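You operate a simulated robot arm through the tools that you are given. There is no shell and no other tool. Be economical: measure what you need, move in short steps, check, and stop when the job is done.

You run a simulated robot arm. Do the job below in one go: nothing can be reset, and whatever is moved stays where it is left.

JOB
The calendar still says May. Change it to Friday the 1st of June.
Fine: stand the May block on the dresser.

The check looks at the end state, three seconds after you hand in, the way a careful person would. Anything else that was tipped, shoved, dropped, spilled or broken makes it a failure.

ROBOT AND FRAMES
A 6-joint arm with a two-finger parallel gripper, fixed in place. Base frame: the origin is at the foot of the arm, x ahead of it, y to its left, z up; the work surface is at about z = 0. Lengths are in m, angles in degrees, forces in N, time in s.
With the tool pointing down near the work surface it reaches from about 0.12 to 0.5 m from the base axis. Its first joint turns from -72.0 to 72.0 degrees. Payload 0.65 kg.
Tool frame: the origin (TCP) lies between the finger pads and is the grasp point; the fingertips stand 0.025 m ahead of it; z points along the fingers, y is the line along which they close. The gripper opens to 0.076 m. The fingers are 0.018 m wide and 0.01 m thick; the gripper's body (0.036 by 0.078 m) begins 0.045 m behind the TCP.
Orientation is that of the tool frame in the base frame, as a unit quaternion [x, y, z, w]. With the fingers straight down and closing along the base's y, the tool's x points along the base's -x, its y along +y and its z along -z.

CONTROLS
- The arm moves only by the tool move_arm. Its argument "moves" is text: rows parted by semicolons, each of 6 numbers parted by spaces: the shift along the base's x, y, z in units of 30 mm (1.0 is 30 mm), then the turn, a rotation vector about the base's x, y, z in units of 8 degrees (1.0 is 8 degrees). In form: dx dy dz ax ay az; .... A call has 1 to 8 rows; each row shifts and turns the commanded pose from where the row before left it. "fingers" is the finger opening in m, from 0 to 0.076, set as the call begins (left out, the last holds). A call with a number of a shift or a turn outside -1 to 1 is refused whole. Rows are played at 5 a second. More than 0.05 m and 8.6 degrees between two rows, or a gripper value outside its range, and nothing of the call is played. Where a pose cannot be reached the arm comes as near as it can. A force on the tool above 40 N (or 10 N above the force at the start of the call, whichever is more), or a blocked arm, ends the call early, and 0.2 s more pass. The fingers move at their own pace (about 0.108 m/s each) and stop on an object; they squeeze with about 29 N. The grip force told is the motor's: it shows also when the fingers shut on nothing. Time passes only in rows, and 0.2 s behind the last, so rows that do not move let the fingers close. The reply holds the time, the measured pose of the TCP, the force on the tool along the base axes, the opening and the grip force, in the units named above and with some noise.
- Cameras (640 x 400 px; columns grow to the right, rows downward): "scene" is fixed at [0.0335, 0.2637, 0.393]; the picture's right is [-0.92, -0.40, 0.00], its down [-0.27, 0.61, -0.75] and it looks along [0.30, -0.68, -0.66] (base axes); focal length 214 px, centre (320, 200). "wrist" rides on the gripper at [-0.028, 0, -0.045] in the tool frame; the picture's right is [0.00, -1.00, 0.00], its down [0.97, 0.00, -0.24] and it looks along [0.24, 0.00, 0.97] (tool axes); focal length 218 px, centre (320, 200). There is no depth. A picture from a camera that has moved, and an enlarged one, comes with that camera's place and axes in the base frame and with its lens.
- get_image(camera): a new picture of that camera. The clock stands still meanwhile.
- inspect(camera, box): a new picture of the part [left, top, right, bottom] of that camera's present view, enlarged. The clock stands still meanwhile.
- job_done(): hands the job in; it is judged then, once.

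Go step by step. Nothing tells you positions but the pictures and the camera data: compare them with the known pose of the tool, close in by small moves and look again before you grip or let go. The budget is 120 turns and 84 pictures, counting those below and the enlarged ones. Unless the task says otherwise, let go and move clear before handing in, and close with one line.

The tools are called after ">>>" as name(argument=value, ...) on one line, values as JSON. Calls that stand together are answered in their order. move_arm: Moves the arm, as the interface text tells. Its arguments: {"type":"object","properties":{"moves":{"type":"string"},"fingers":{"type":"number"}},"required":["moves"]} The other tools are called the same way: get_image (camera) takes a picture; inspect (camera, box) takes an enlarged picture of a part of a camera's view; job_done () hands the job in.

At the start:

```text
time_s: 0.0
eef_pos: [0.2929, -0.077, 0.2836]
tcp_rot: [0.001, 1.0, 0.0, 0.001]
force: [0.7, -0.2, -0.2]
finger_gap: 0.0761
gripper_force: 0.0
```

scene: 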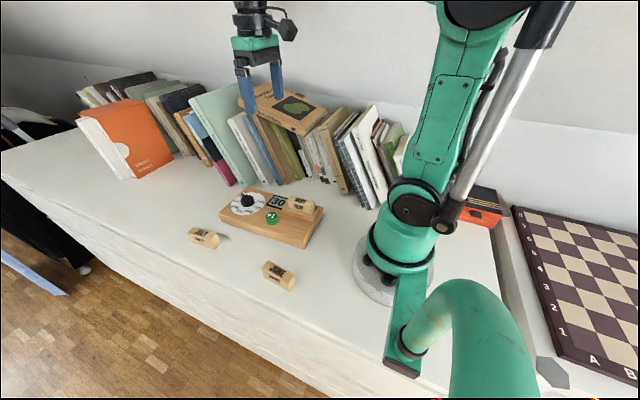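
wrist: 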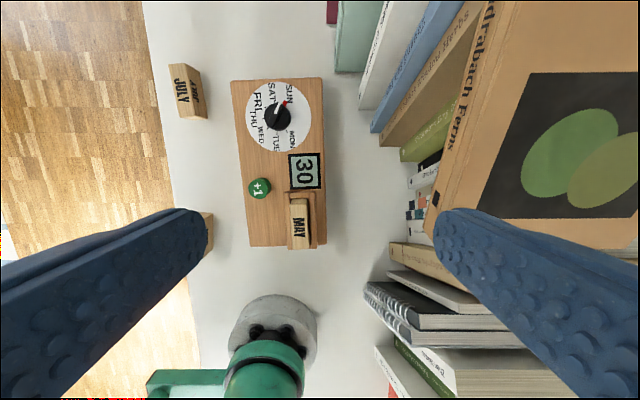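

The calendar board has a weekday dial, a number window showing 30 with a green +1 button, and a MAY block in a holder. Two more blocks lie on the dresser, so I'll look closer at all of them.

>>> inspect(camera="wrist", box=[150, 50, 350, 260])

>>> inspect(camera="scene", box=[170, 170, 340, 300])

```text
1.90 times, centred on (250, 155) of wrist
camera zoom: at [0.3195, -0.0781, 0.3274], right [0.0, -1.0, 0.0], down [-0.97, 0.0, 0.24], along [-0.24, 0.0, -0.97], focal length 416 px, centre (453, 286)
```

zoom: 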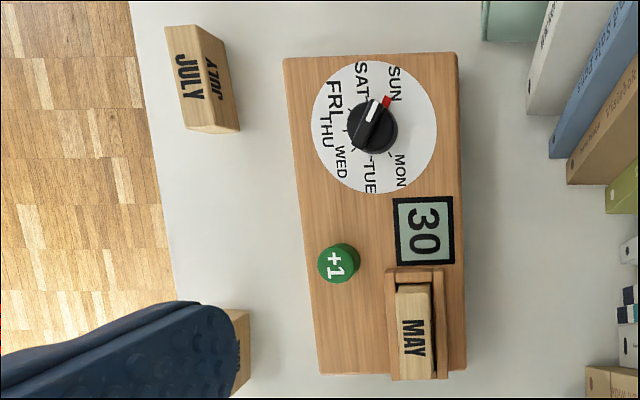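

```text
3.08 times, centred on (255, 235) of scene
camera zoom: at [0.0335, 0.2637, 0.393], right [-0.92, -0.4, 0.0], down [-0.27, 0.61, -0.75], along [0.3, -0.68, -0.66], focal length 660 px, centre (520, 92)
```

zoom: 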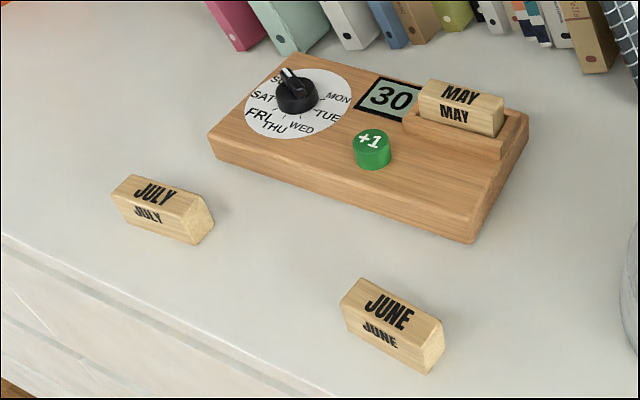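

The loose blocks are JUNE (near x 0.19, y 0.10) and JULY, and both have text on the top and on the +y side. I'll move the wrist camera over the calendar to get the dial pointer and holder details.

>>> move_arm(moves="0.3 1 0 0 0 0; 0.3 1 0 0 0 0; 0 0 -1 0 0 0; 0 0 -1 0 0 0; 0 0 0 0 0 0")

>>> get_image(camera="wrist")

>>> inspect(camera="scene", box=[215, 180, 335, 255])

```text
time_s: 1.2
eef_pos: [0.3106, -0.0175, 0.222]
tcp_rot: [0.0, 1.0, 0.0, 0.001]
force: [-0.7, -1.2, -0.4]
finger_gap: 0.0762
gripper_force: 0.0
```

```text
79 pictures are left
camera wrist: at [0.3376, -0.0182, 0.2667], right [0.0, -1.0, 0.0], down [-0.97, 0.0, 0.24], along [-0.24, 0.0, -0.97], focal length 218 px, centre (320, 200)
```

wrist: 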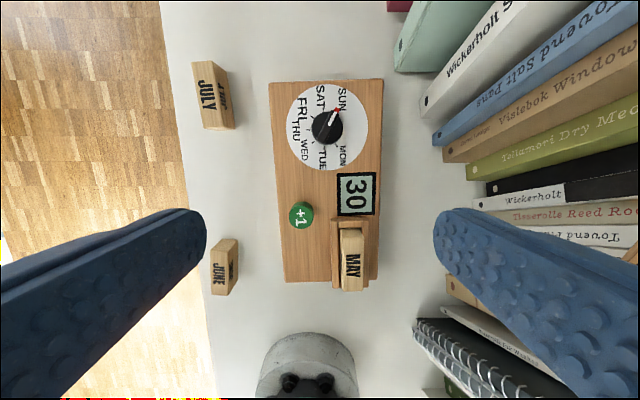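

```text
5.33 times, centred on (275, 218) of scene
camera zoom: at [0.0335, 0.2637, 0.393], right [-0.92, -0.4, 0.0], down [-0.27, 0.61, -0.75], along [0.3, -0.68, -0.66], focal length 1144 px, centre (560, 107)
```

zoom: 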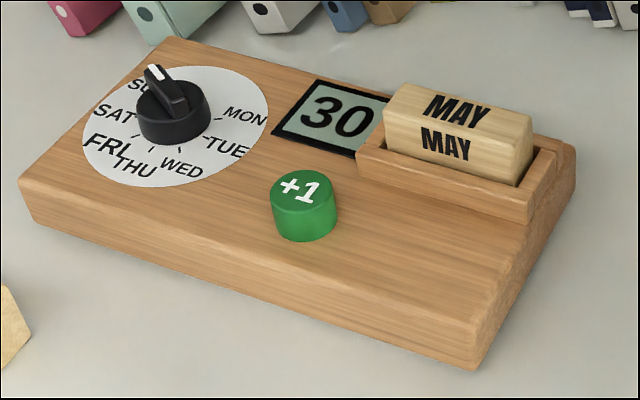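

>>> inspect(camera="wrist", box=[270, 70, 390, 180])

>>> inspect(camera="wrist", box=[200, 170, 390, 300])

```text
3.64 times, centred on (330, 125) of wrist
camera zoom: at [0.3376, -0.0182, 0.2667], right [0.0, -1.0, 0.0], down [-0.97, 0.0, 0.24], along [-0.24, 0.0, -0.97], focal length 794 px, centre (284, 473)
```

zoom: 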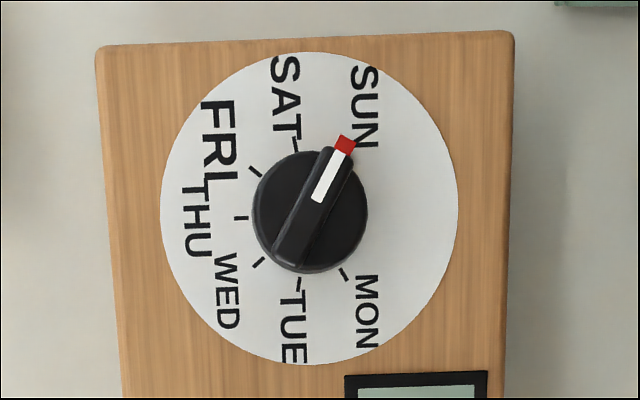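

```text
3.08 times, centred on (295, 235) of wrist
camera zoom: at [0.3376, -0.0182, 0.2667], right [0.0, -1.0, 0.0], down [-0.97, 0.0, 0.24], along [-0.24, 0.0, -0.97], focal length 672 px, centre (397, 92)
```

zoom: 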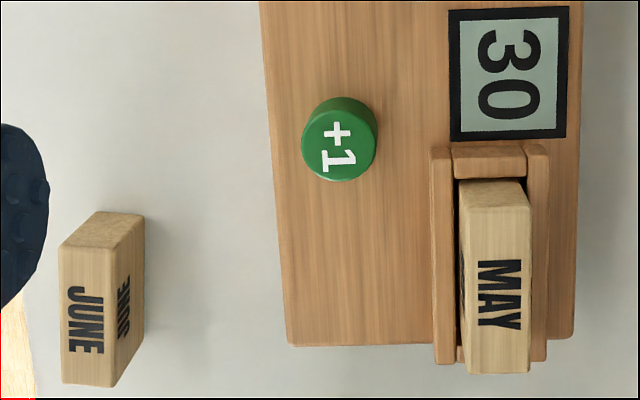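

The dial pointer with the red tip is on SUN. The days are about 41° apart, so FRI needs roughly +82° about z. The button top is near (0.266, 0.002, 0.050). I'll close the fingers and go over it first.

>>> move_arm(moves="-0.75 0.33 0 0 0 0; -0.75 0.33 0 0 0 0; 0 0 -1 0 0 0; 0 0 -1 0 0 0; 0 0 -1 0 0 0; 0 0 -1 0 0 0; 0 0 -0.35 0 0 0; 0 0 0 0 0 0", fingers=0)

>>> get_image(camera="scene")

>>> get_image(camera="wrist")

```text
time_s: 3.0
eef_pos: [0.2651, 0.003, 0.0938]
tcp_rot: [0.0, 1.0, 0.0, 0.0]
force: [0.1, 0.0, -0.4]
finger_gap: 0.0
gripper_force: 23.9
```

```text
75 pictures are left
```

scene: 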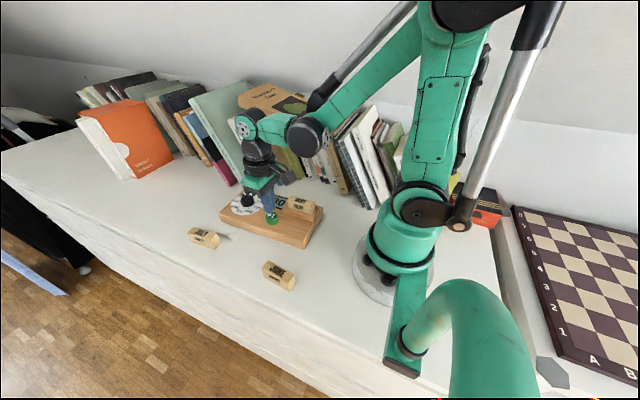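

```text
74 pictures are left
camera wrist: at [0.2923, 0.0018, 0.137], right [0.0, -1.0, 0.0], down [-0.97, 0.0, 0.24], along [-0.24, 0.0, -0.97], focal length 218 px, centre (320, 200)
```

wrist: 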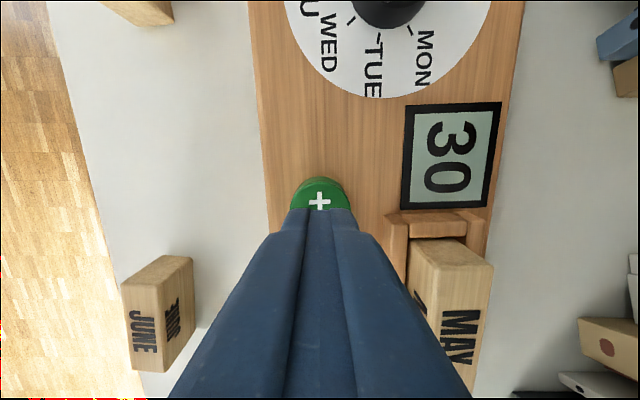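

The fingers are over the button. I'll press it in small steps and watch the force.

>>> move_arm(moves="0 0 -0.5 0 0 0; 0 0 -0.1 0 0 0; 0 0 0 0 0 0")

>>> inspect(camera="wrist", box=[240, 80, 540, 270])

```text
time_s: 3.8
eef_pos: [0.2639, 0.0036, 0.0747]
tcp_rot: [0.0, 1.0, 0.0, 0.002]
force: [0.3, -0.4, 0.6]
finger_gap: 0.0
gripper_force: 23.9
```

```text
2.11 times, centred on (390, 175) of wrist
camera zoom: at [0.2925, 0.0017, 0.1188], right [0.0, -1.0, 0.0], down [-0.97, 0.0, 0.24], along [-0.24, 0.0, -0.97], focal length 460 px, centre (173, 253)
```

zoom: 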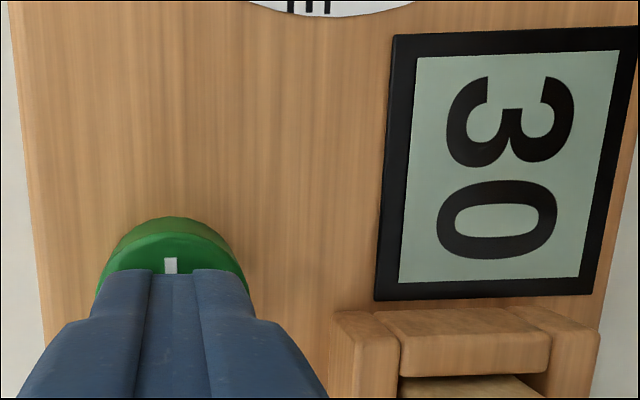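

>>> move_arm(moves="0 0 -0.07 0 0 0; 0 0 0 0 0 0")

>>> inspect(camera="wrist", box=[240, 80, 540, 270])

```text
time_s: 4.4
eef_pos: [0.2656, 0.0022, 0.0724]
tcp_rot: [0.0, 1.0, 0.0, 0.001]
force: [0.3, 0.2, 1.2]
finger_gap: 0.0
gripper_force: 23.4
```

```text
2.11 times, centred on (390, 175) of wrist
camera zoom: at [0.2924, 0.0016, 0.1167], right [0.0, -1.0, 0.0], down [-0.97, 0.0, 0.24], along [-0.24, 0.0, -0.97], focal length 460 px, centre (173, 253)
```

zoom: 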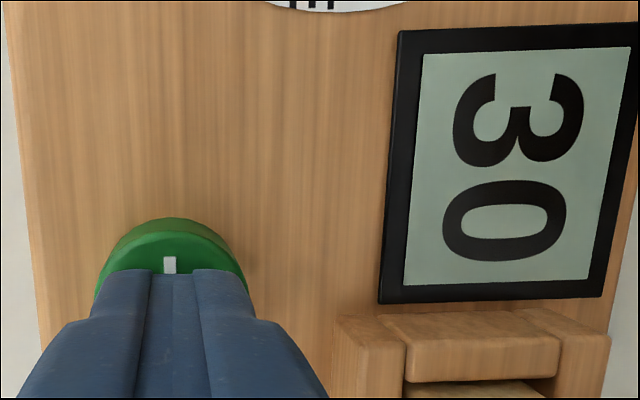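

>>> move_arm(moves="0 0 -0.07 0 0 0; 0 0 0 0 0 0")

>>> inspect(camera="wrist", box=[240, 80, 540, 270])

```text
time_s: 5.0
eef_pos: [0.2666, 0.003, 0.0707]
tcp_rot: [0.0, 1.0, 0.001, 0.002]
force: [0.3, -0.9, 1.4]
finger_gap: 0.0
gripper_force: 23.9
```

```text
2.11 times, centred on (390, 175) of wrist
camera zoom: at [0.2927, 0.0016, 0.1143], right [0.0, -1.0, 0.0], down [-0.97, 0.0, 0.24], along [-0.24, 0.0, -0.97], focal length 460 px, centre (173, 253)
```

zoom: 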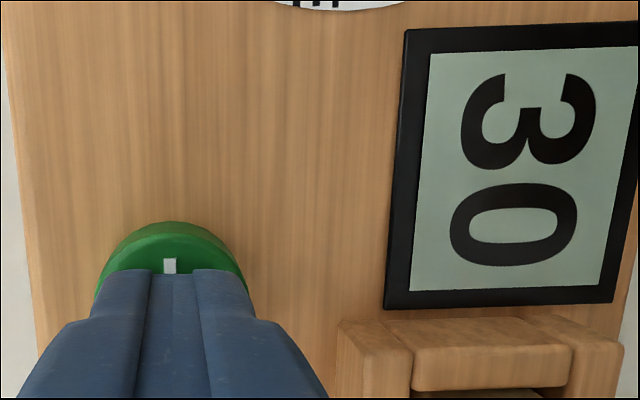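

The button is moving down with the fingers, so I'll keep pressing.

>>> move_arm(moves="0 0 -0.05 0 0 0; 0 0 0 0 0 0")

>>> inspect(camera="wrist", box=[240, 80, 540, 270])

```text
time_s: 5.6
eef_pos: [0.266, 0.0033, 0.0689]
tcp_rot: [0.0, 1.0, 0.0, 0.001]
force: [0.4, 0.1, 2.3]
finger_gap: 0.0003
gripper_force: 23.7
```

```text
2.11 times, centred on (390, 175) of wrist
camera zoom: at [0.2929, 0.0016, 0.1128], right [0.0, -1.0, 0.0], down [-0.97, 0.0, 0.24], along [-0.24, 0.0, -0.97], focal length 460 px, centre (173, 253)
```

zoom: 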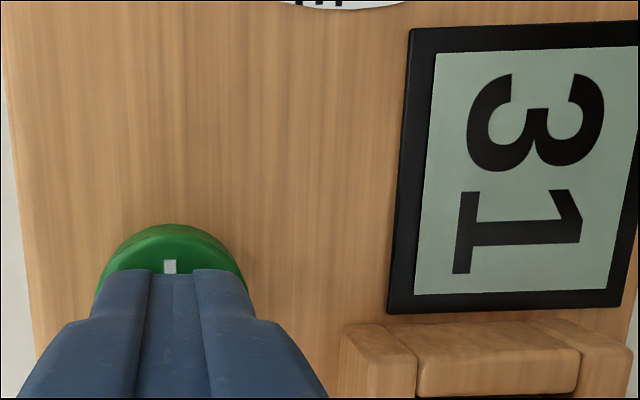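

It reads 31. I'll release the button fully and press once more to the same depth.

>>> move_arm(moves="0 0 0.35 0 0 0; 0 0 0 0 0 0; 0 0 -0.2 0 0 0; 0 0 -0.1 0 0 0; 0 0 -0.06 0 0 0; 0 0 0 0 0 0; 0 0 0.35 0 0 0; 0 0 0 0 0 0")

>>> inspect(camera="wrist", box=[240, 80, 540, 270])

```text
time_s: 7.4
eef_pos: [0.2662, 0.0029, 0.0789]
tcp_rot: [0.0, 1.0, 0.0, 0.002]
force: [-0.8, 0.1, -0.5]
finger_gap: 0.0
gripper_force: 23.5
```

```text
2.11 times, centred on (390, 175) of wrist
camera zoom: at [0.2928, 0.0015, 0.1232], right [0.0, -1.0, 0.0], down [-0.97, 0.0, 0.24], along [-0.24, 0.0, -0.97], focal length 460 px, centre (173, 253)
```

zoom: 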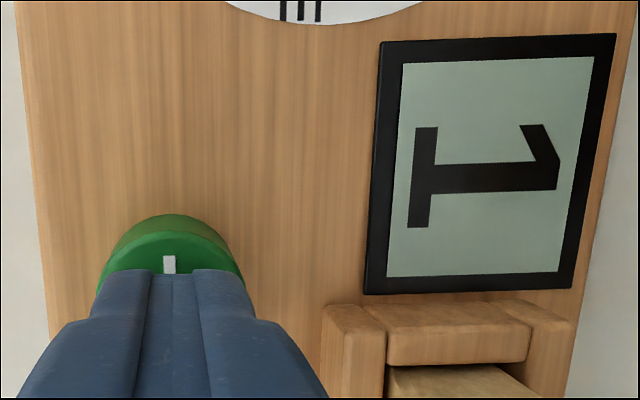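

The window shows 1. Next is the dial: the knob is at about (0.355, -0.024). I'll rise, move over it, and yaw about -29° so the fingers straddle the pointer bar.

>>> move_arm(moves="0 0 1 0 0 0; 0 0 1 0 0 0; 1 -0.3 0 0 0 -0.9; 1 -0.3 0 0 0 -0.9; 0.97 -0.3 0 0 0 -0.9; 0 0 0 0 0 -0.9; 0 0 0 0 0 0", fingers=0.05)

>>> get_image(camera="wrist")

>>> inspect(camera="scene", box=[200, 140, 320, 230])

```text
time_s: 9.0
eef_pos: [0.3559, -0.0254, 0.1392]
tcp_rot: [0.25, 0.968, 0.0, 0.0]
force: [0.6, 0.5, -0.5]
finger_gap: 0.0499
gripper_force: 0.0
```

```text
68 pictures are left
camera wrist: at [0.379, -0.0387, 0.1835], right [-0.48, -0.88, 0.0], down [-0.85, 0.47, 0.24], along [-0.21, 0.12, -0.97], focal length 218 px, centre (320, 200)
```

wrist: 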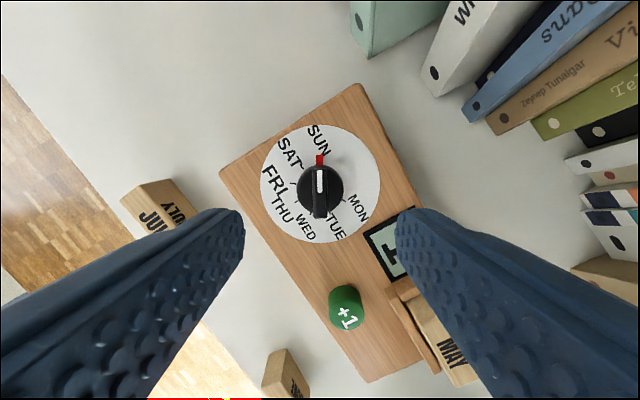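

```text
4.44 times, centred on (260, 185) of scene
camera zoom: at [0.0335, 0.2637, 0.393], right [-0.92, -0.4, 0.0], down [-0.27, 0.61, -0.75], along [0.3, -0.68, -0.66], focal length 953 px, centre (587, 267)
```

zoom: 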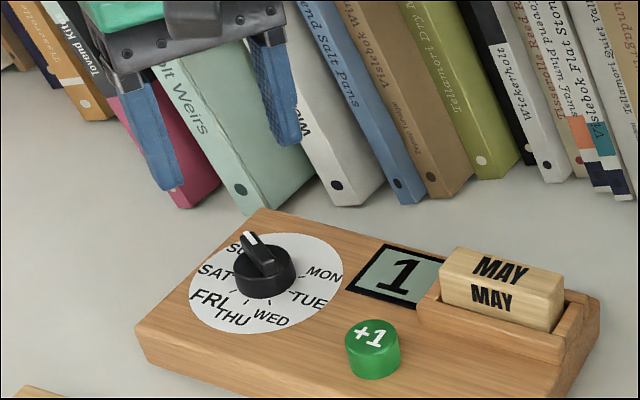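

The knob sits centred under the tool and its bar lines up with the fingers. I'll narrow the opening, descend to straddle the bar above the base, and check.

>>> move_arm(moves="0 0 -1 0 0 0; 0 0 -0.7 0 0 0; 0 0 -0.4 0 0 0; 0 0 0 0 0 0", fingers=0.03)

>>> inspect(camera="scene", box=[210, 150, 310, 225])

>>> get_image(camera="wrist")

```text
time_s: 10.0
eef_pos: [0.3555, -0.0254, 0.0765]
tcp_rot: [0.249, 0.969, -0.001, 0.002]
force: [0.1, 0.1, -0.2]
finger_gap: 0.0299
gripper_force: 0.0
```

```text
5.33 times, centred on (260, 188) of scene
camera zoom: at [0.0335, 0.2637, 0.393], right [-0.92, -0.4, 0.0], down [-0.27, 0.61, -0.75], along [0.3, -0.68, -0.66], focal length 1144 px, centre (640, 267)
```

zoom: 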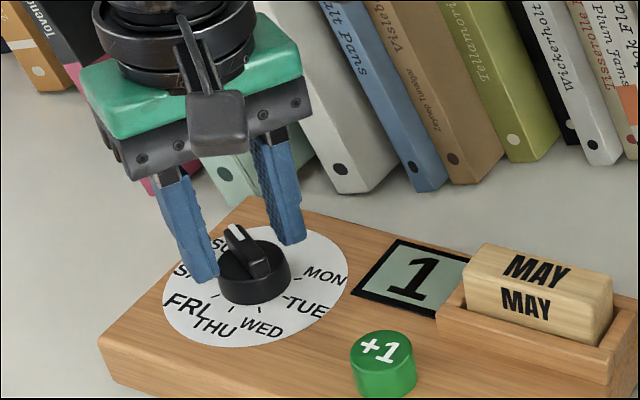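

```text
65 pictures are left
camera wrist: at [0.3784, -0.0383, 0.12], right [-0.48, -0.88, 0.0], down [-0.85, 0.47, 0.24], along [-0.21, 0.12, -0.97], focal length 218 px, centre (320, 200)
```

wrist: 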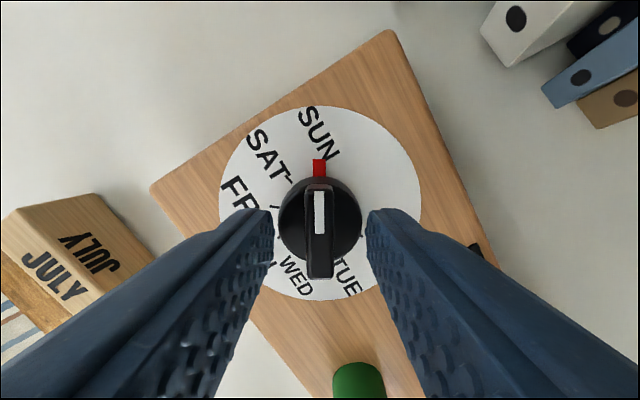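

The fingers straddle the bar, so I'll close on it.

>>> move_arm(moves="0 0 -0.05 0 0 0; 0 0 0 0 0 0; 0 0 0 0 0 0", fingers=0)

>>> get_image(camera="wrist")

```text
time_s: 10.8
eef_pos: [0.355, -0.0248, 0.0744]
tcp_rot: [0.249, 0.968, 0.0, 0.0]
force: [3.3, 4.7, 20.8]
finger_gap: 0.0086
gripper_force: 29.4
```

```text
64 pictures are left
camera wrist: at [0.3783, -0.0384, 0.1187], right [-0.48, -0.88, 0.0], down [-0.85, 0.47, 0.24], along [-0.21, 0.12, -0.97], focal length 218 px, centre (320, 200)
```

wrist: 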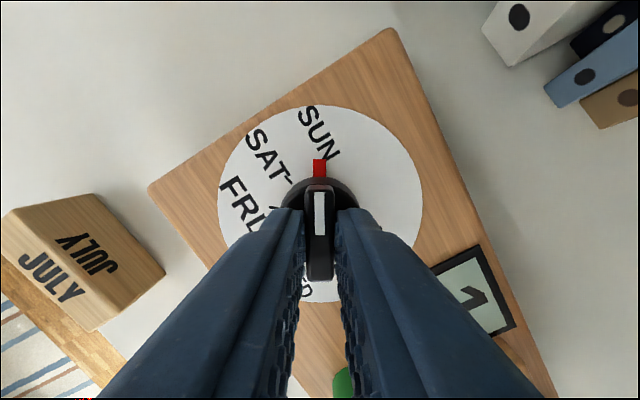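

The bar is gripped, but the tips are pressing on the base, so I'll ease up about 1.5 mm. Then I'll turn 40° and look.

>>> move_arm(moves="0 0 0.06 0 0 0; 0 0 0 0 0 0.8; 0 0 0 0 0 0.8; 0 0 0 0 0 0.8; 0 0 0 0 0 0.8; 0 0 0 0 0 0.9; 0 0 0 0 0 0.9; 0 0 0 0 0 0")

>>> get_image(camera="wrist")

```text
time_s: 12.6
eef_pos: [0.355, -0.0253, 0.0766]
tcp_rot: [-0.099, 0.995, 0.0, 0.001]
force: [-0.4, 0.0, 0.7]
finger_gap: 0.0087
gripper_force: 29.0
```

```text
63 pictures are left
camera wrist: at [0.3811, -0.0198, 0.1205], right [0.2, -0.98, 0.0], down [-0.95, -0.19, 0.24], along [-0.23, -0.05, -0.97], focal length 218 px, centre (320, 200)
```

wrist: 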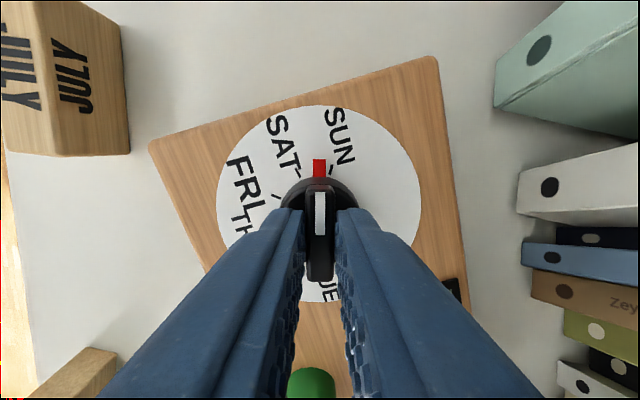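

The board seems to have turned partly along with the knob, so I'll check the scene before going on.

>>> inspect(camera="scene", box=[170, 150, 340, 260])

>>> inspect(camera="wrist", box=[200, 80, 440, 230])

```text
3.64 times, centred on (255, 205) of scene
camera zoom: at [0.0335, 0.2637, 0.393], right [-0.92, -0.4, 0.0], down [-0.27, 0.61, -0.75], along [0.3, -0.68, -0.66], focal length 780 px, centre (556, 182)
```

zoom: 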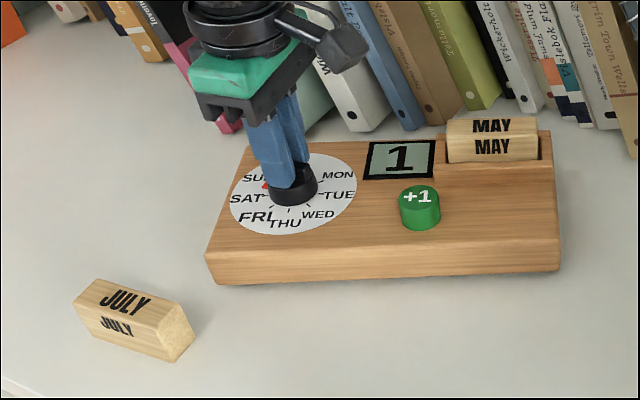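

```text
2.67 times, centred on (320, 155) of wrist
camera zoom: at [0.3811, -0.0198, 0.1205], right [0.2, -0.98, 0.0], down [-0.95, -0.19, 0.24], along [-0.23, -0.05, -0.97], focal length 582 px, centre (320, 320)
```

zoom: 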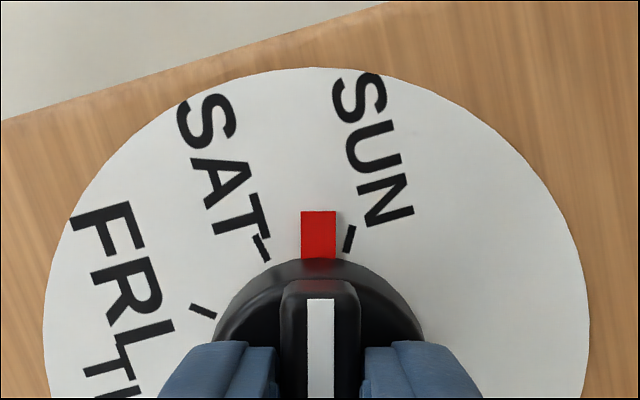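

The board swung about 24° around the knob while the knob itself turned about 17°. SUN is at the end of the scale, so turning back should reach the stop and swing the board back too. I'll reverse and look.

>>> move_arm(moves="0 0 0 0 0 -0.8; 0 0 0 0 0 -0.8; 0 0 0 0 0 -0.8; 0 0 0 0 0 -0.8; 0 0 0 0 0 -0.9; 0 0 0 0 0 -0.9; 0 0 0 0 0 0")

>>> get_image(camera="wrist")

>>> inspect(camera="scene", box=[170, 150, 340, 260])

```text
time_s: 14.2
eef_pos: [0.3544, -0.0252, 0.0772]
tcp_rot: [0.249, 0.969, 0.0, 0.001]
force: [-1.3, 0.0, -0.1]
finger_gap: 0.0086
gripper_force: 29.0
```

```text
60 pictures are left
camera wrist: at [0.3782, -0.039, 0.1206], right [-0.48, -0.88, 0.0], down [-0.85, 0.47, 0.24], along [-0.21, 0.12, -0.97], focal length 218 px, centre (320, 200)
```

wrist: 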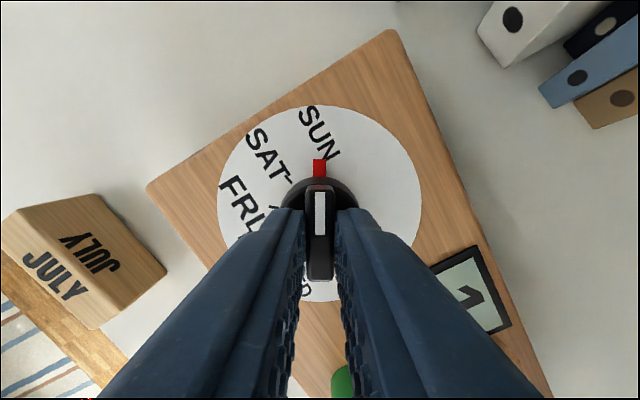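

```text
3.64 times, centred on (255, 205) of scene
camera zoom: at [0.0335, 0.2637, 0.393], right [-0.92, -0.4, 0.0], down [-0.27, 0.61, -0.75], along [0.3, -0.68, -0.66], focal length 780 px, centre (556, 182)
```

zoom: 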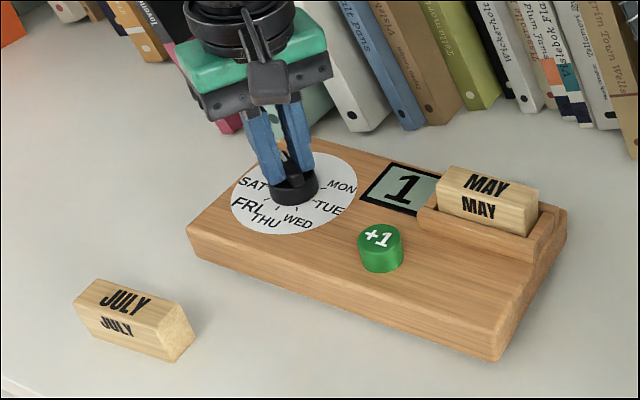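

The board is back in its original place with the pointer at SUN. This time I'll press down about 20–25 N to pin the board, then turn in a small trial step.

>>> move_arm(moves="0 0 -0.07 0 0 0; 0 0 0 0 0 0")

>>> move_arm(moves="0 0 0 0 0 0.5; 0 0 0 0 0 0.5; 0 0 0 0 0 0.5; 0 0 0 0 0 0.5; 0 0 0 0 0 0")

>>> get_image(camera="wrist")

```text
time_s: 14.8
eef_pos: [0.3545, -0.0231, 0.0754]
tcp_rot: [0.248, 0.969, 0.0, 0.0]
force: [1.5, -1.4, 20.3]
finger_gap: 0.0088
gripper_force: 29.1
```

```text
time_s: 16.0
eef_pos: [0.3544, -0.0247, 0.0757]
tcp_rot: [0.11, 0.994, -0.001, 0.001]
force: [6.0, -1.7, 19.7]
finger_gap: 0.0087
gripper_force: 29.1
```

```text
58 pictures are left
camera wrist: at [0.3809, -0.0316, 0.1186], right [-0.22, -0.98, 0.0], down [-0.95, 0.21, 0.24], along [-0.23, 0.05, -0.97], focal length 218 px, centre (320, 200)
```

wrist: 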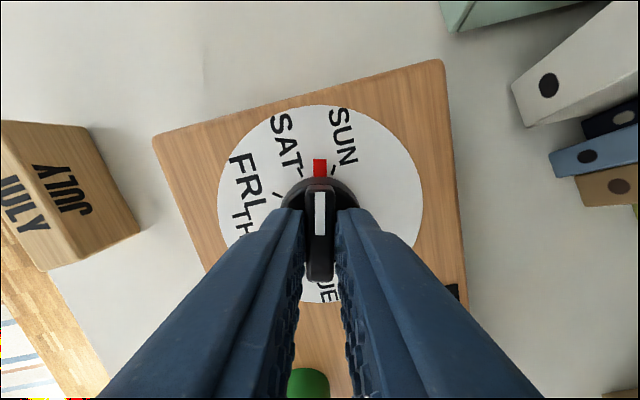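

The board stayed put and the pointer turned, so pressing works. I'll carry on 40°.

>>> move_arm(moves="0 0 0 0 0 0.7; 0 0 0 0 0 0.7; 0 0 0 0 0 0.7; 0 0 0 0 0 0.7; 0 0 0 0 0 0.7; 0 0 0 0 0 0.7; 0 0 0 0 0 0.7; 0 0 0 0 0 0")

>>> get_image(camera="wrist")

```text
time_s: 17.8
eef_pos: [0.3542, -0.0242, 0.0746]
tcp_rot: [-0.229, 0.973, -0.001, 0.001]
force: [0.4, -7.7, 7.2]
finger_gap: 0.0085
gripper_force: 29.0
```

```text
57 pictures are left
camera wrist: at [0.3788, -0.0132, 0.1184], right [0.45, -0.9, 0.0], down [-0.87, -0.43, 0.24], along [-0.21, -0.11, -0.97], focal length 218 px, centre (320, 200)
```

wrist: 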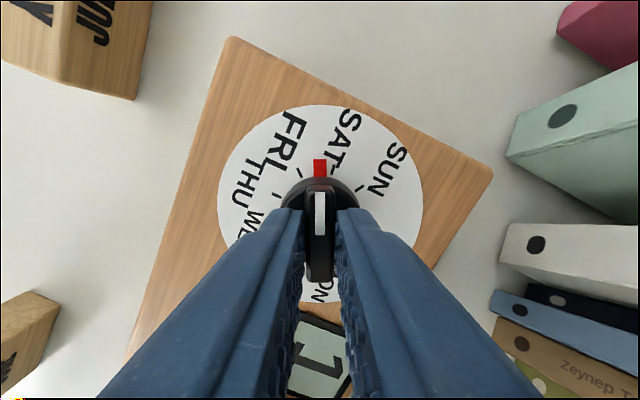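

Still good: the board is steady and the pointer is past SAT. I'll restore some down-force and turn the last ~27°.

>>> move_arm(moves="0 -0.02 -0.04 0 0 0; 0 0 0 0 0 0.6; 0 0 0 0 0 0.6; 0 0 0 0 0 0.6; 0 0 0 0 0 0.6; 0 0 0 0 0 0.6; 0 0 0 0 0 0.3; 0 0 0 0 0 0")

>>> get_image(camera="wrist")

>>> inspect(camera="scene", box=[170, 150, 340, 260])

```text
time_s: 18.3
eef_pos: [0.3549, -0.0242, 0.0748]
tcp_rot: [-0.234, 0.972, 0.0, 0.001]
force: [-2.4, 0.8, 9.0]
finger_gap: 0.0087
gripper_force: 29.0
stopped in row 2: the force on the tool passed its limit (the readings are from after the stop); the commanded pose is now the measured one
```

```text
56 pictures are left
camera wrist: at [0.3788, -0.013, 0.1181], right [0.45, -0.89, 0.0], down [-0.86, -0.44, 0.24], along [-0.21, -0.11, -0.97], focal length 218 px, centre (320, 200)
```

wrist: 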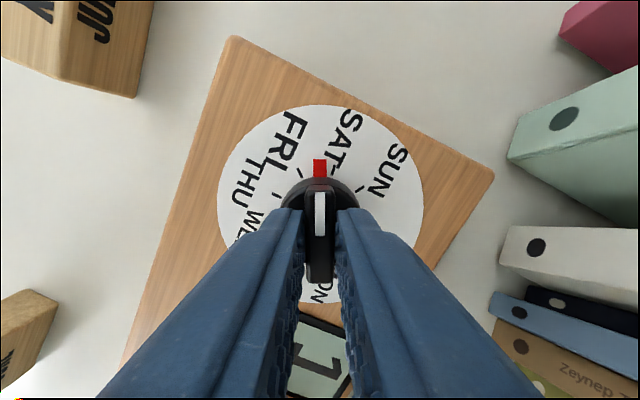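

```text
3.64 times, centred on (255, 205) of scene
camera zoom: at [0.0335, 0.2637, 0.393], right [-0.92, -0.4, 0.0], down [-0.27, 0.61, -0.75], along [0.3, -0.68, -0.66], focal length 780 px, centre (556, 182)
```

zoom: 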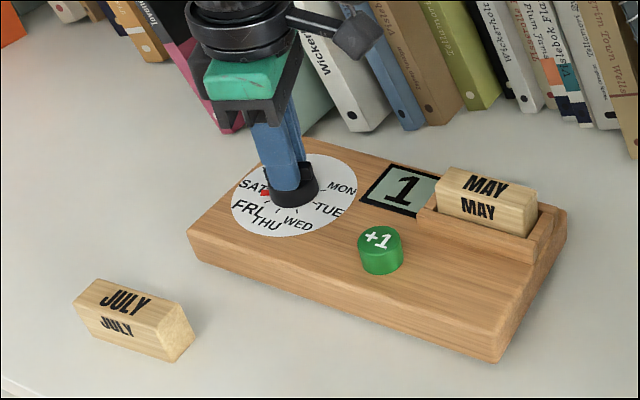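

The down-force step was a little too much. The board hasn't moved, so I'll press more gently and turn in smaller steps.

>>> move_arm(moves="0 0 -0.02 0 0 0; 0 0 0 0 0 0.4; 0 0 0 0 0 0.4; 0 0 0 0 0 0.4; 0 0 0 0 0 0.4; 0 0 0 0 0 0.4; 0 0 0 0 0 0.4; 0 0 0 0 0 0")

>>> get_image(camera="wrist")

```text
time_s: 18.8
eef_pos: [0.3542, -0.0248, 0.0745]
tcp_rot: [-0.24, 0.971, 0.002, 0.001]
force: [-2.2, 1.2, 9.3]
finger_gap: 0.0086
gripper_force: 29.0
stopped in row 2: the force on the tool passed its limit (the readings are from after the stop); the commanded pose is now the measured one
```

```text
54 pictures are left
camera wrist: at [0.3786, -0.0127, 0.118], right [0.46, -0.89, 0.0], down [-0.86, -0.45, 0.24], along [-0.21, -0.11, -0.97], focal length 218 px, centre (320, 200)
```

wrist: 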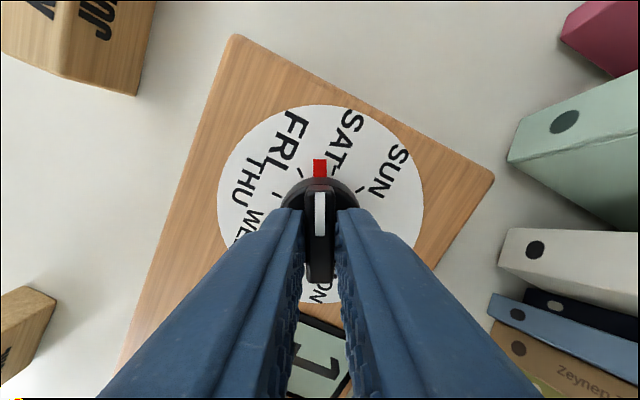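

>>> move_arm(moves="0 0 0 0 0 0.3; 0 0 0 0 0 0.3; 0 0 0 0 0 0")

```text
time_s: 19.6
eef_pos: [0.3549, -0.025, 0.0741]
tcp_rot: [-0.279, 0.96, 0.001, 0.0]
force: [-8.1, -3.4, 35.0]
finger_gap: 0.0087
gripper_force: 29.2
```

Down-force is 35 N and it's turning. I'll ease off a touch and continue.

>>> move_arm(moves="0.01 0 0.02 0 0 0; 0 0 0 0 0 0.3; 0 0 0 0 0 0.3; 0 0 0 0 0 0.3; 0 0 0 0 0 0.3; 0 0 0 0 0 0")

>>> get_image(camera="wrist")

```text
time_s: 20.9
eef_pos: [0.3548, -0.0245, 0.0741]
tcp_rot: [-0.359, 0.933, 0.001, 0.0]
force: [1.7, -1.1, 0.1]
finger_gap: 0.0086
gripper_force: 29.4
```

```text
53 pictures are left
camera wrist: at [0.3749, -0.0072, 0.1182], right [0.67, -0.74, 0.0], down [-0.72, -0.65, 0.24], along [-0.18, -0.16, -0.97], focal length 218 px, centre (320, 200)
```

wrist: 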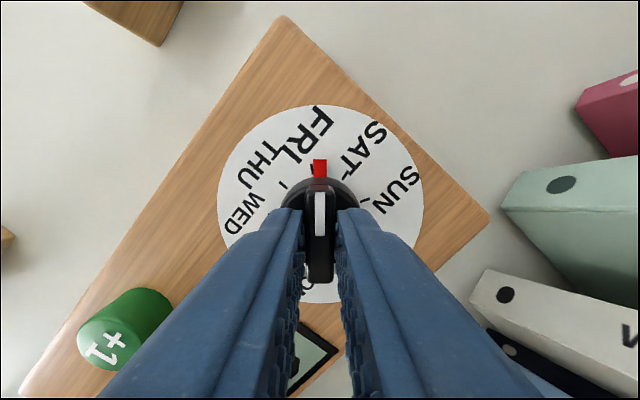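

>>> inspect(camera="wrist", box=[210, 90, 430, 230])

```text
2.86 times, centred on (320, 160) of wrist
camera zoom: at [0.3749, -0.0072, 0.1182], right [0.67, -0.74, 0.0], down [-0.72, -0.65, 0.24], along [-0.18, -0.16, -0.97], focal length 624 px, centre (320, 314)
```

zoom: 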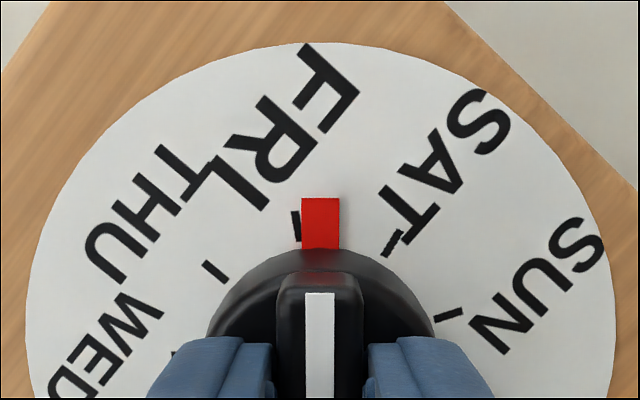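

The pointer needs about 10° more to sit on the FRI tick. I'll press lightly again and turn it.

>>> move_arm(moves="0 0 -0.04 0 0 0; 0 0 0 0 0 0")

>>> move_arm(moves="0 0 0 0 0 0.3; 0 0 0 0 0 0.3; 0 0 0 0 0 0.3; 0 0 0 0 0 0.3; 0 0 0 0 0 0")

>>> inspect(camera="wrist", box=[210, 90, 430, 230])

```text
time_s: 21.4
eef_pos: [0.3549, -0.0248, 0.0721]
tcp_rot: [-0.359, 0.933, 0.003, -0.001]
force: [-2.3, 0.6, 9.9]
finger_gap: 0.0087
gripper_force: 28.6
stopped in row 2: the force on the tool passed its limit (the readings are from after the stop); the commanded pose is now the measured one
```

```text
time_s: 22.6
eef_pos: [0.3551, -0.0247, 0.0739]
tcp_rot: [-0.436, 0.9, 0.002, 0.0]
force: [-7.0, -3.8, 33.2]
finger_gap: 0.0087
gripper_force: 28.7
```

```text
2.86 times, centred on (320, 160) of wrist
camera zoom: at [0.3717, -0.004, 0.118], right [0.79, -0.62, 0.0], down [-0.6, -0.76, 0.24], along [-0.15, -0.19, -0.97], focal length 624 px, centre (320, 314)
```

zoom: 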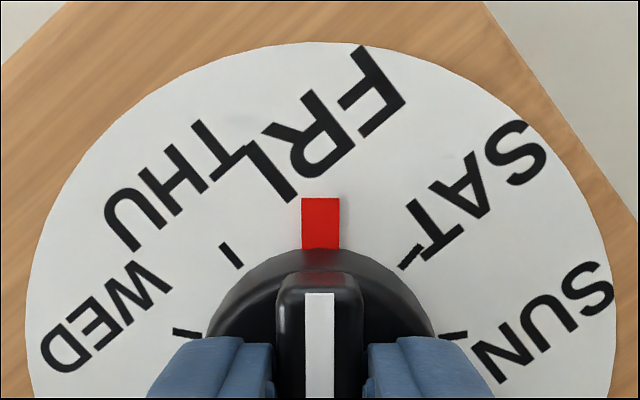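

The pointer is centred on the FRI tick, with THU and SAT equally far either side. I'll ease the pressure, open the fingers, lift straight up and look.

>>> move_arm(moves="0 0 0.03 0 0 0; 0 0 0.02 0 0 0; 0 0 0 0 0 0")

>>> move_arm(moves="0 0 0 0 0 0; 0 0 0 0 0 0; 0 0 0.5 0 0 0; 0 0 1 0 0 0; 0 0 1 0 0 0; 0 0 0 0 0 0", fingers=0.03)

>>> get_image(camera="wrist")

>>> inspect(camera="scene", box=[170, 150, 340, 260])

```text
time_s: 23.4
eef_pos: [0.356, -0.0244, 0.0752]
tcp_rot: [-0.436, 0.9, 0.001, -0.001]
force: [0.5, -1.1, 0.7]
finger_gap: 0.0085
gripper_force: 29.0
```

```text
time_s: 24.9
eef_pos: [0.355, -0.0253, 0.1499]
tcp_rot: [-0.436, 0.9, 0.001, -0.001]
force: [0.0, -0.4, 0.0]
finger_gap: 0.0301
gripper_force: 0.1
```

```text
50 pictures are left
camera wrist: at [0.3716, -0.0046, 0.1942], right [0.79, -0.62, 0.0], down [-0.6, -0.76, 0.24], along [-0.15, -0.19, -0.97], focal length 218 px, centre (320, 200)
```

wrist: 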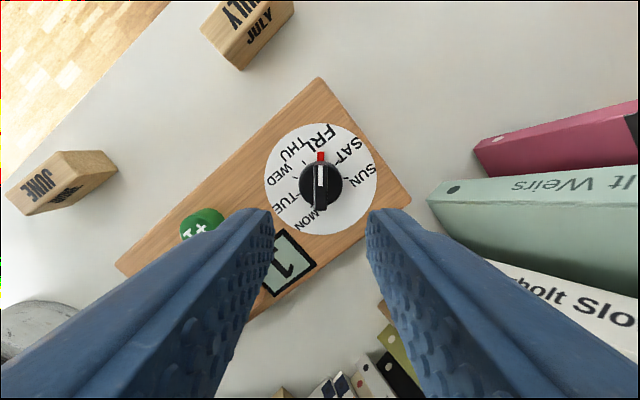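

```text
3.64 times, centred on (255, 205) of scene
camera zoom: at [0.0335, 0.2637, 0.393], right [-0.92, -0.4, 0.0], down [-0.27, 0.61, -0.75], along [0.3, -0.68, -0.66], focal length 780 px, centre (556, 182)
```

zoom: 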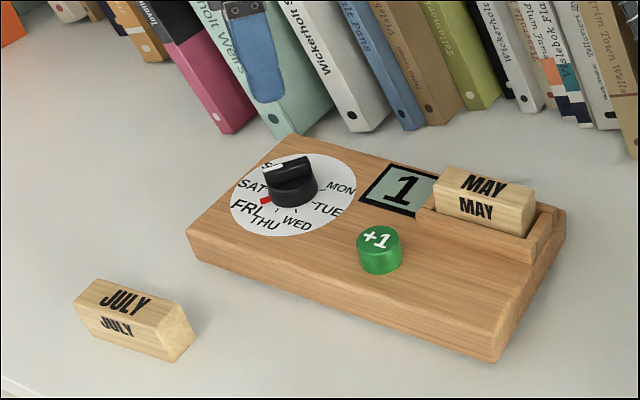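

The date shows 1 and the dial is on FRI, with the board in place. Now the MAY block: I'll turn the tool back and move above it (~0.221, -0.052).

>>> move_arm(moves="-0.9 -0.18 0 0 0 -0.92; -0.9 -0.18 0 0 0 -0.92; -0.9 -0.18 0 0 0 -0.92; -0.9 -0.18 0 0 0 -0.92; -0.87 -0.18 0 0 0 -0.92; 0 0 0 0 0 -0.92; 0 0 0 0 0 -0.92; 0 0 0 0 0 0", fingers=0.045)

>>> get_image(camera="wrist")

>>> get_image(camera="scene")

```text
time_s: 26.6
eef_pos: [0.2207, -0.0514, 0.1511]
tcp_rot: [-0.001, 1.0, 0.001, 0.0]
force: [0.9, -0.3, -0.6]
finger_gap: 0.0451
gripper_force: 0.1
```

```text
48 pictures are left
camera wrist: at [0.248, -0.0528, 0.1945], right [0.0, -1.0, 0.0], down [-0.97, 0.0, 0.24], along [-0.24, 0.0, -0.97], focal length 218 px, centre (320, 200)
```

wrist: 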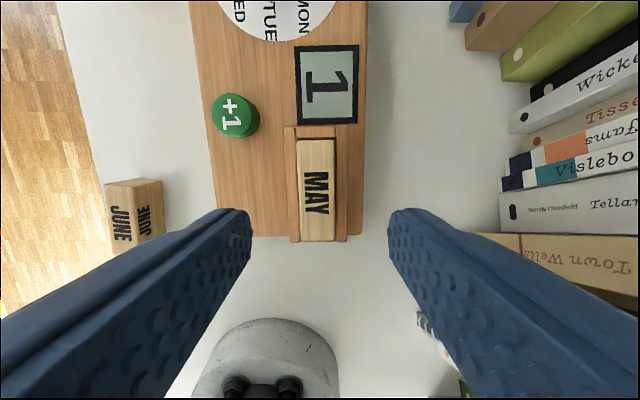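

```text
47 pictures are left
```

scene: 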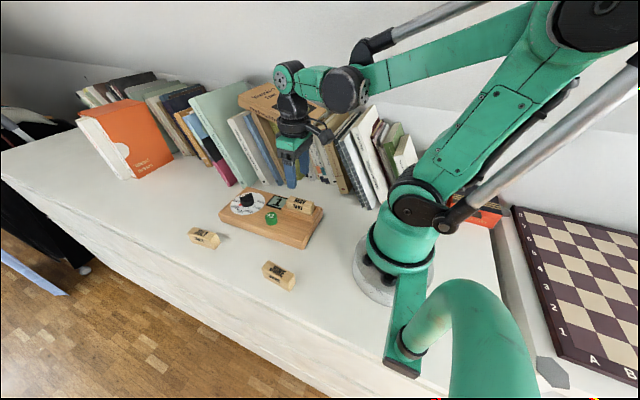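

>>> inspect(camera="wrist", box=[240, 110, 400, 260])

>>> inspect(camera="scene", box=[250, 180, 340, 250])

```text
2.67 times, centred on (320, 185) of wrist
camera zoom: at [0.248, -0.0528, 0.1945], right [0.0, -1.0, 0.0], down [-0.97, 0.0, 0.24], along [-0.24, 0.0, -0.97], focal length 582 px, centre (320, 240)
```

zoom: 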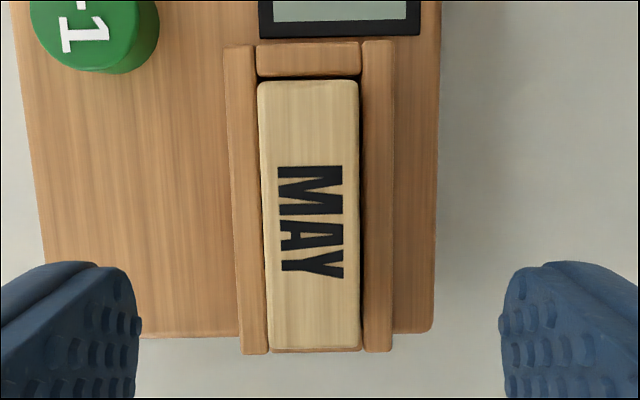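

```text
5.71 times, centred on (295, 215) of scene
camera zoom: at [0.0335, 0.2637, 0.393], right [-0.92, -0.4, 0.0], down [-0.27, 0.61, -0.75], along [0.3, -0.68, -0.66], focal length 1226 px, centre (463, 114)
```

zoom: 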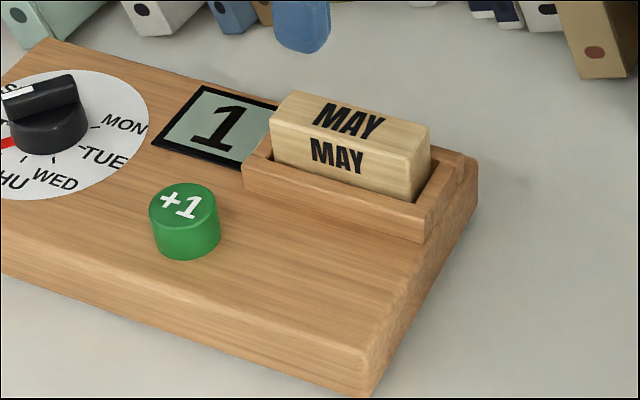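

The MAY block is centred under the tool: about 22 mm wide, 61 mm long, top at z ≈ 0.063, with only about 1° of yaw. I'll descend so the tips stay just above the rails.

>>> move_arm(moves="0 0.02 -1 0 0 0.15; 0 0 -1 0 0 0; 0 0 -0.4 0 0 0; 0 0 0 0 0 0", fingers=0.04)

>>> inspect(camera="scene", box=[250, 170, 340, 240])

>>> get_image(camera="wrist")

```text
time_s: 27.6
eef_pos: [0.2202, -0.0513, 0.0788]
tcp_rot: [-0.013, 1.0, 0.002, 0.0]
force: [1.0, 0.2, 0.0]
finger_gap: 0.0399
gripper_force: 0.1
```

```text
5.71 times, centred on (295, 205) of scene
camera zoom: at [0.0335, 0.2637, 0.393], right [-0.92, -0.4, 0.0], down [-0.27, 0.61, -0.75], along [0.3, -0.68, -0.66], focal length 1226 px, centre (463, 171)
```

zoom: 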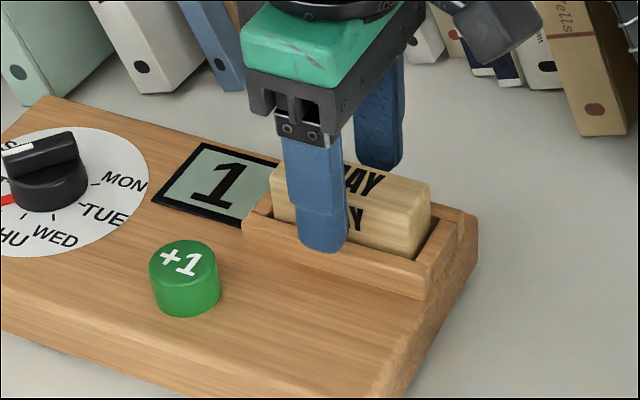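

```text
43 pictures are left
camera wrist: at [0.2475, -0.0514, 0.1226], right [0.02, -1.0, 0.0], down [-0.97, -0.02, 0.24], along [-0.24, 0.0, -0.97], focal length 218 px, centre (320, 200)
```

wrist: 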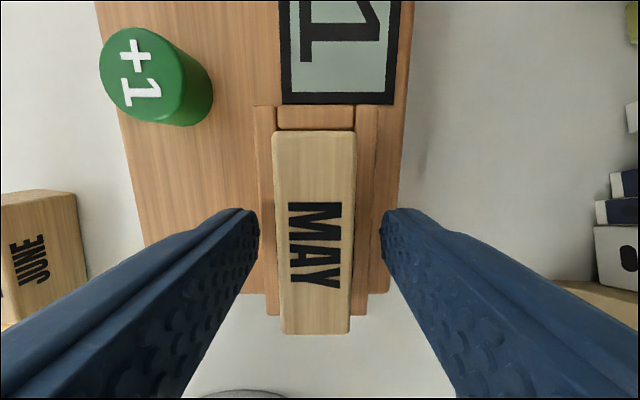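

>>> move_arm(moves="-0.05 0.03 -0.1 0 0 0; 0 0 0 0 0 0")

>>> move_arm(moves="0 0 0 0 0 0; 0 0 0 0 0 0; 0 0 0 0 0 0", fingers=0)

```text
time_s: 28.2
eef_pos: [0.2196, -0.0496, 0.0767]
tcp_rot: [-0.012, 1.0, 0.002, 0.0]
force: [-0.6, -0.1, -0.9]
finger_gap: 0.0402
gripper_force: 0.0
```

```text
time_s: 29.1
eef_pos: [0.2187, -0.0504, 0.0763]
tcp_rot: [-0.013, 1.0, 0.002, 0.0]
force: [-0.2, -0.8, -0.2]
finger_gap: 0.0205
gripper_force: 29.3
```

The block is gripped (20.5 mm). I'll lift it straight up and look.

>>> move_arm(moves="0 0 0.3 0 0 0; 0 0 0.4 0 0 0; 0 0 0.6 0 0 0; 0 0 0.8 0 0 0; 0 0 0 0 0 0")

>>> get_image(camera="wrist")

>>> inspect(camera="scene", box=[170, 150, 340, 300])

```text
time_s: 30.2
eef_pos: [0.2186, -0.0516, 0.1388]
tcp_rot: [-0.012, 1.0, 0.003, 0.0]
force: [-0.3, 0.0, 0.0]
finger_gap: 0.0209
gripper_force: 29.1
```

```text
42 pictures are left
camera wrist: at [0.2461, -0.05, 0.1826], right [0.02, -1.0, 0.0], down [-0.97, -0.02, 0.24], along [-0.24, 0.0, -0.97], focal length 218 px, centre (320, 200)
```

wrist: 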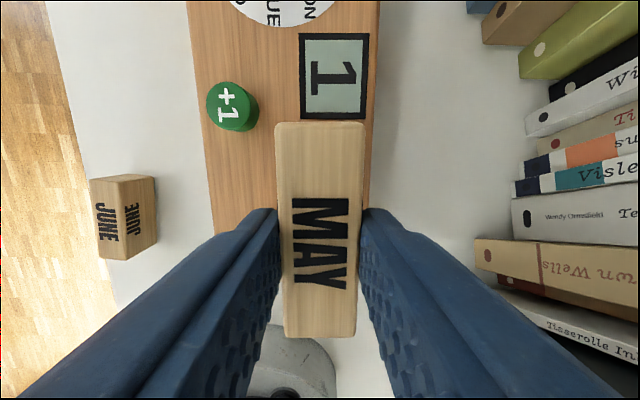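

```text
2.67 times, centred on (255, 225) of scene
camera zoom: at [0.0335, 0.2637, 0.393], right [-0.92, -0.4, 0.0], down [-0.27, 0.61, -0.75], along [0.3, -0.68, -0.66], focal length 572 px, centre (493, 133)
```

zoom: 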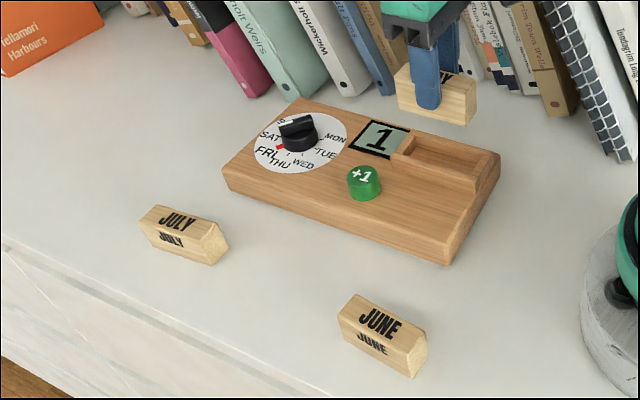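

The block came out cleanly and the board hasn't moved. I'll set MAY on the open dresser between JULY and JUNE, at about (0.29, 0.085).

>>> move_arm(moves="0.48 0.91 0 0 0 0; 0.48 0.91 0 0 0 0; 0.48 0.91 0 0 0 0; 0.48 0.91 0 0 0 0; 0.46 0.91 0 0 0 0; 0 0 -1 0 0 0; 0 0 -1 0 0 0; 0 0 -0.7 0 0 0")

>>> get_image(camera="wrist")

>>> inspect(camera="scene", box=[170, 170, 340, 300])

```text
time_s: 32.0
eef_pos: [0.2916, 0.0861, 0.0576]
tcp_rot: [-0.011, 1.0, 0.001, -0.001]
force: [0.4, 0.4, -0.4]
finger_gap: 0.0207
gripper_force: 29.2
```

```text
40 pictures are left
camera wrist: at [0.3181, 0.086, 0.1019], right [0.02, -1.0, 0.0], down [-0.97, -0.02, 0.24], along [-0.24, 0.0, -0.97], focal length 218 px, centre (320, 200)
```

wrist: 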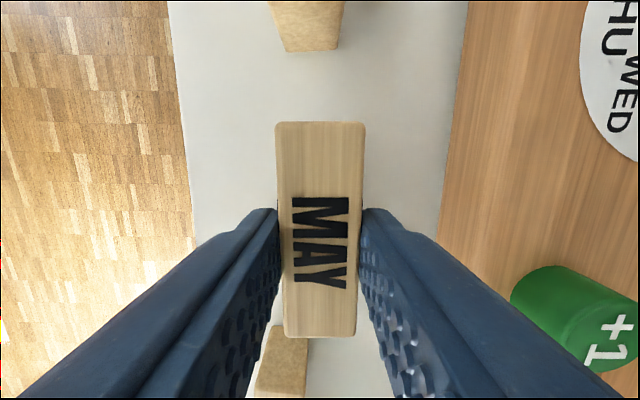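

```text
3.08 times, centred on (255, 235) of scene
camera zoom: at [0.0335, 0.2637, 0.393], right [-0.92, -0.4, 0.0], down [-0.27, 0.61, -0.75], along [0.3, -0.68, -0.66], focal length 660 px, centre (520, 92)
```

zoom: 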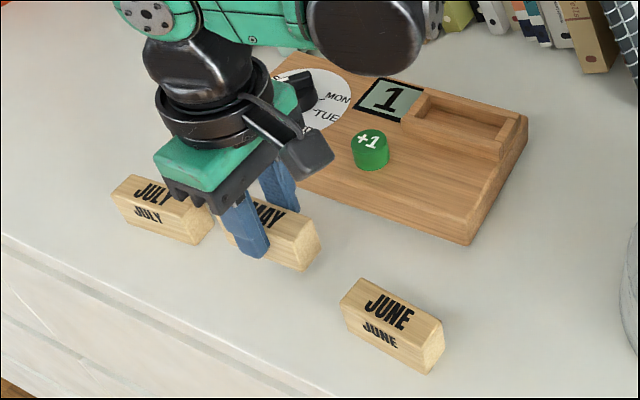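

There's clear space all round and the board matches its original outline. I'll lower until contact.

>>> move_arm(moves="0 0 -0.2 0 0 0; 0 0 -0.15 0 0 0; 0 0 -0.07 0 0 0; 0 0 0 0 0 0")

```text
time_s: 33.0
eef_pos: [0.2914, 0.087, 0.044]
tcp_rot: [-0.013, 1.0, 0.001, 0.0]
force: [0.2, -0.3, -0.1]
finger_gap: 0.0209
gripper_force: 28.6
```

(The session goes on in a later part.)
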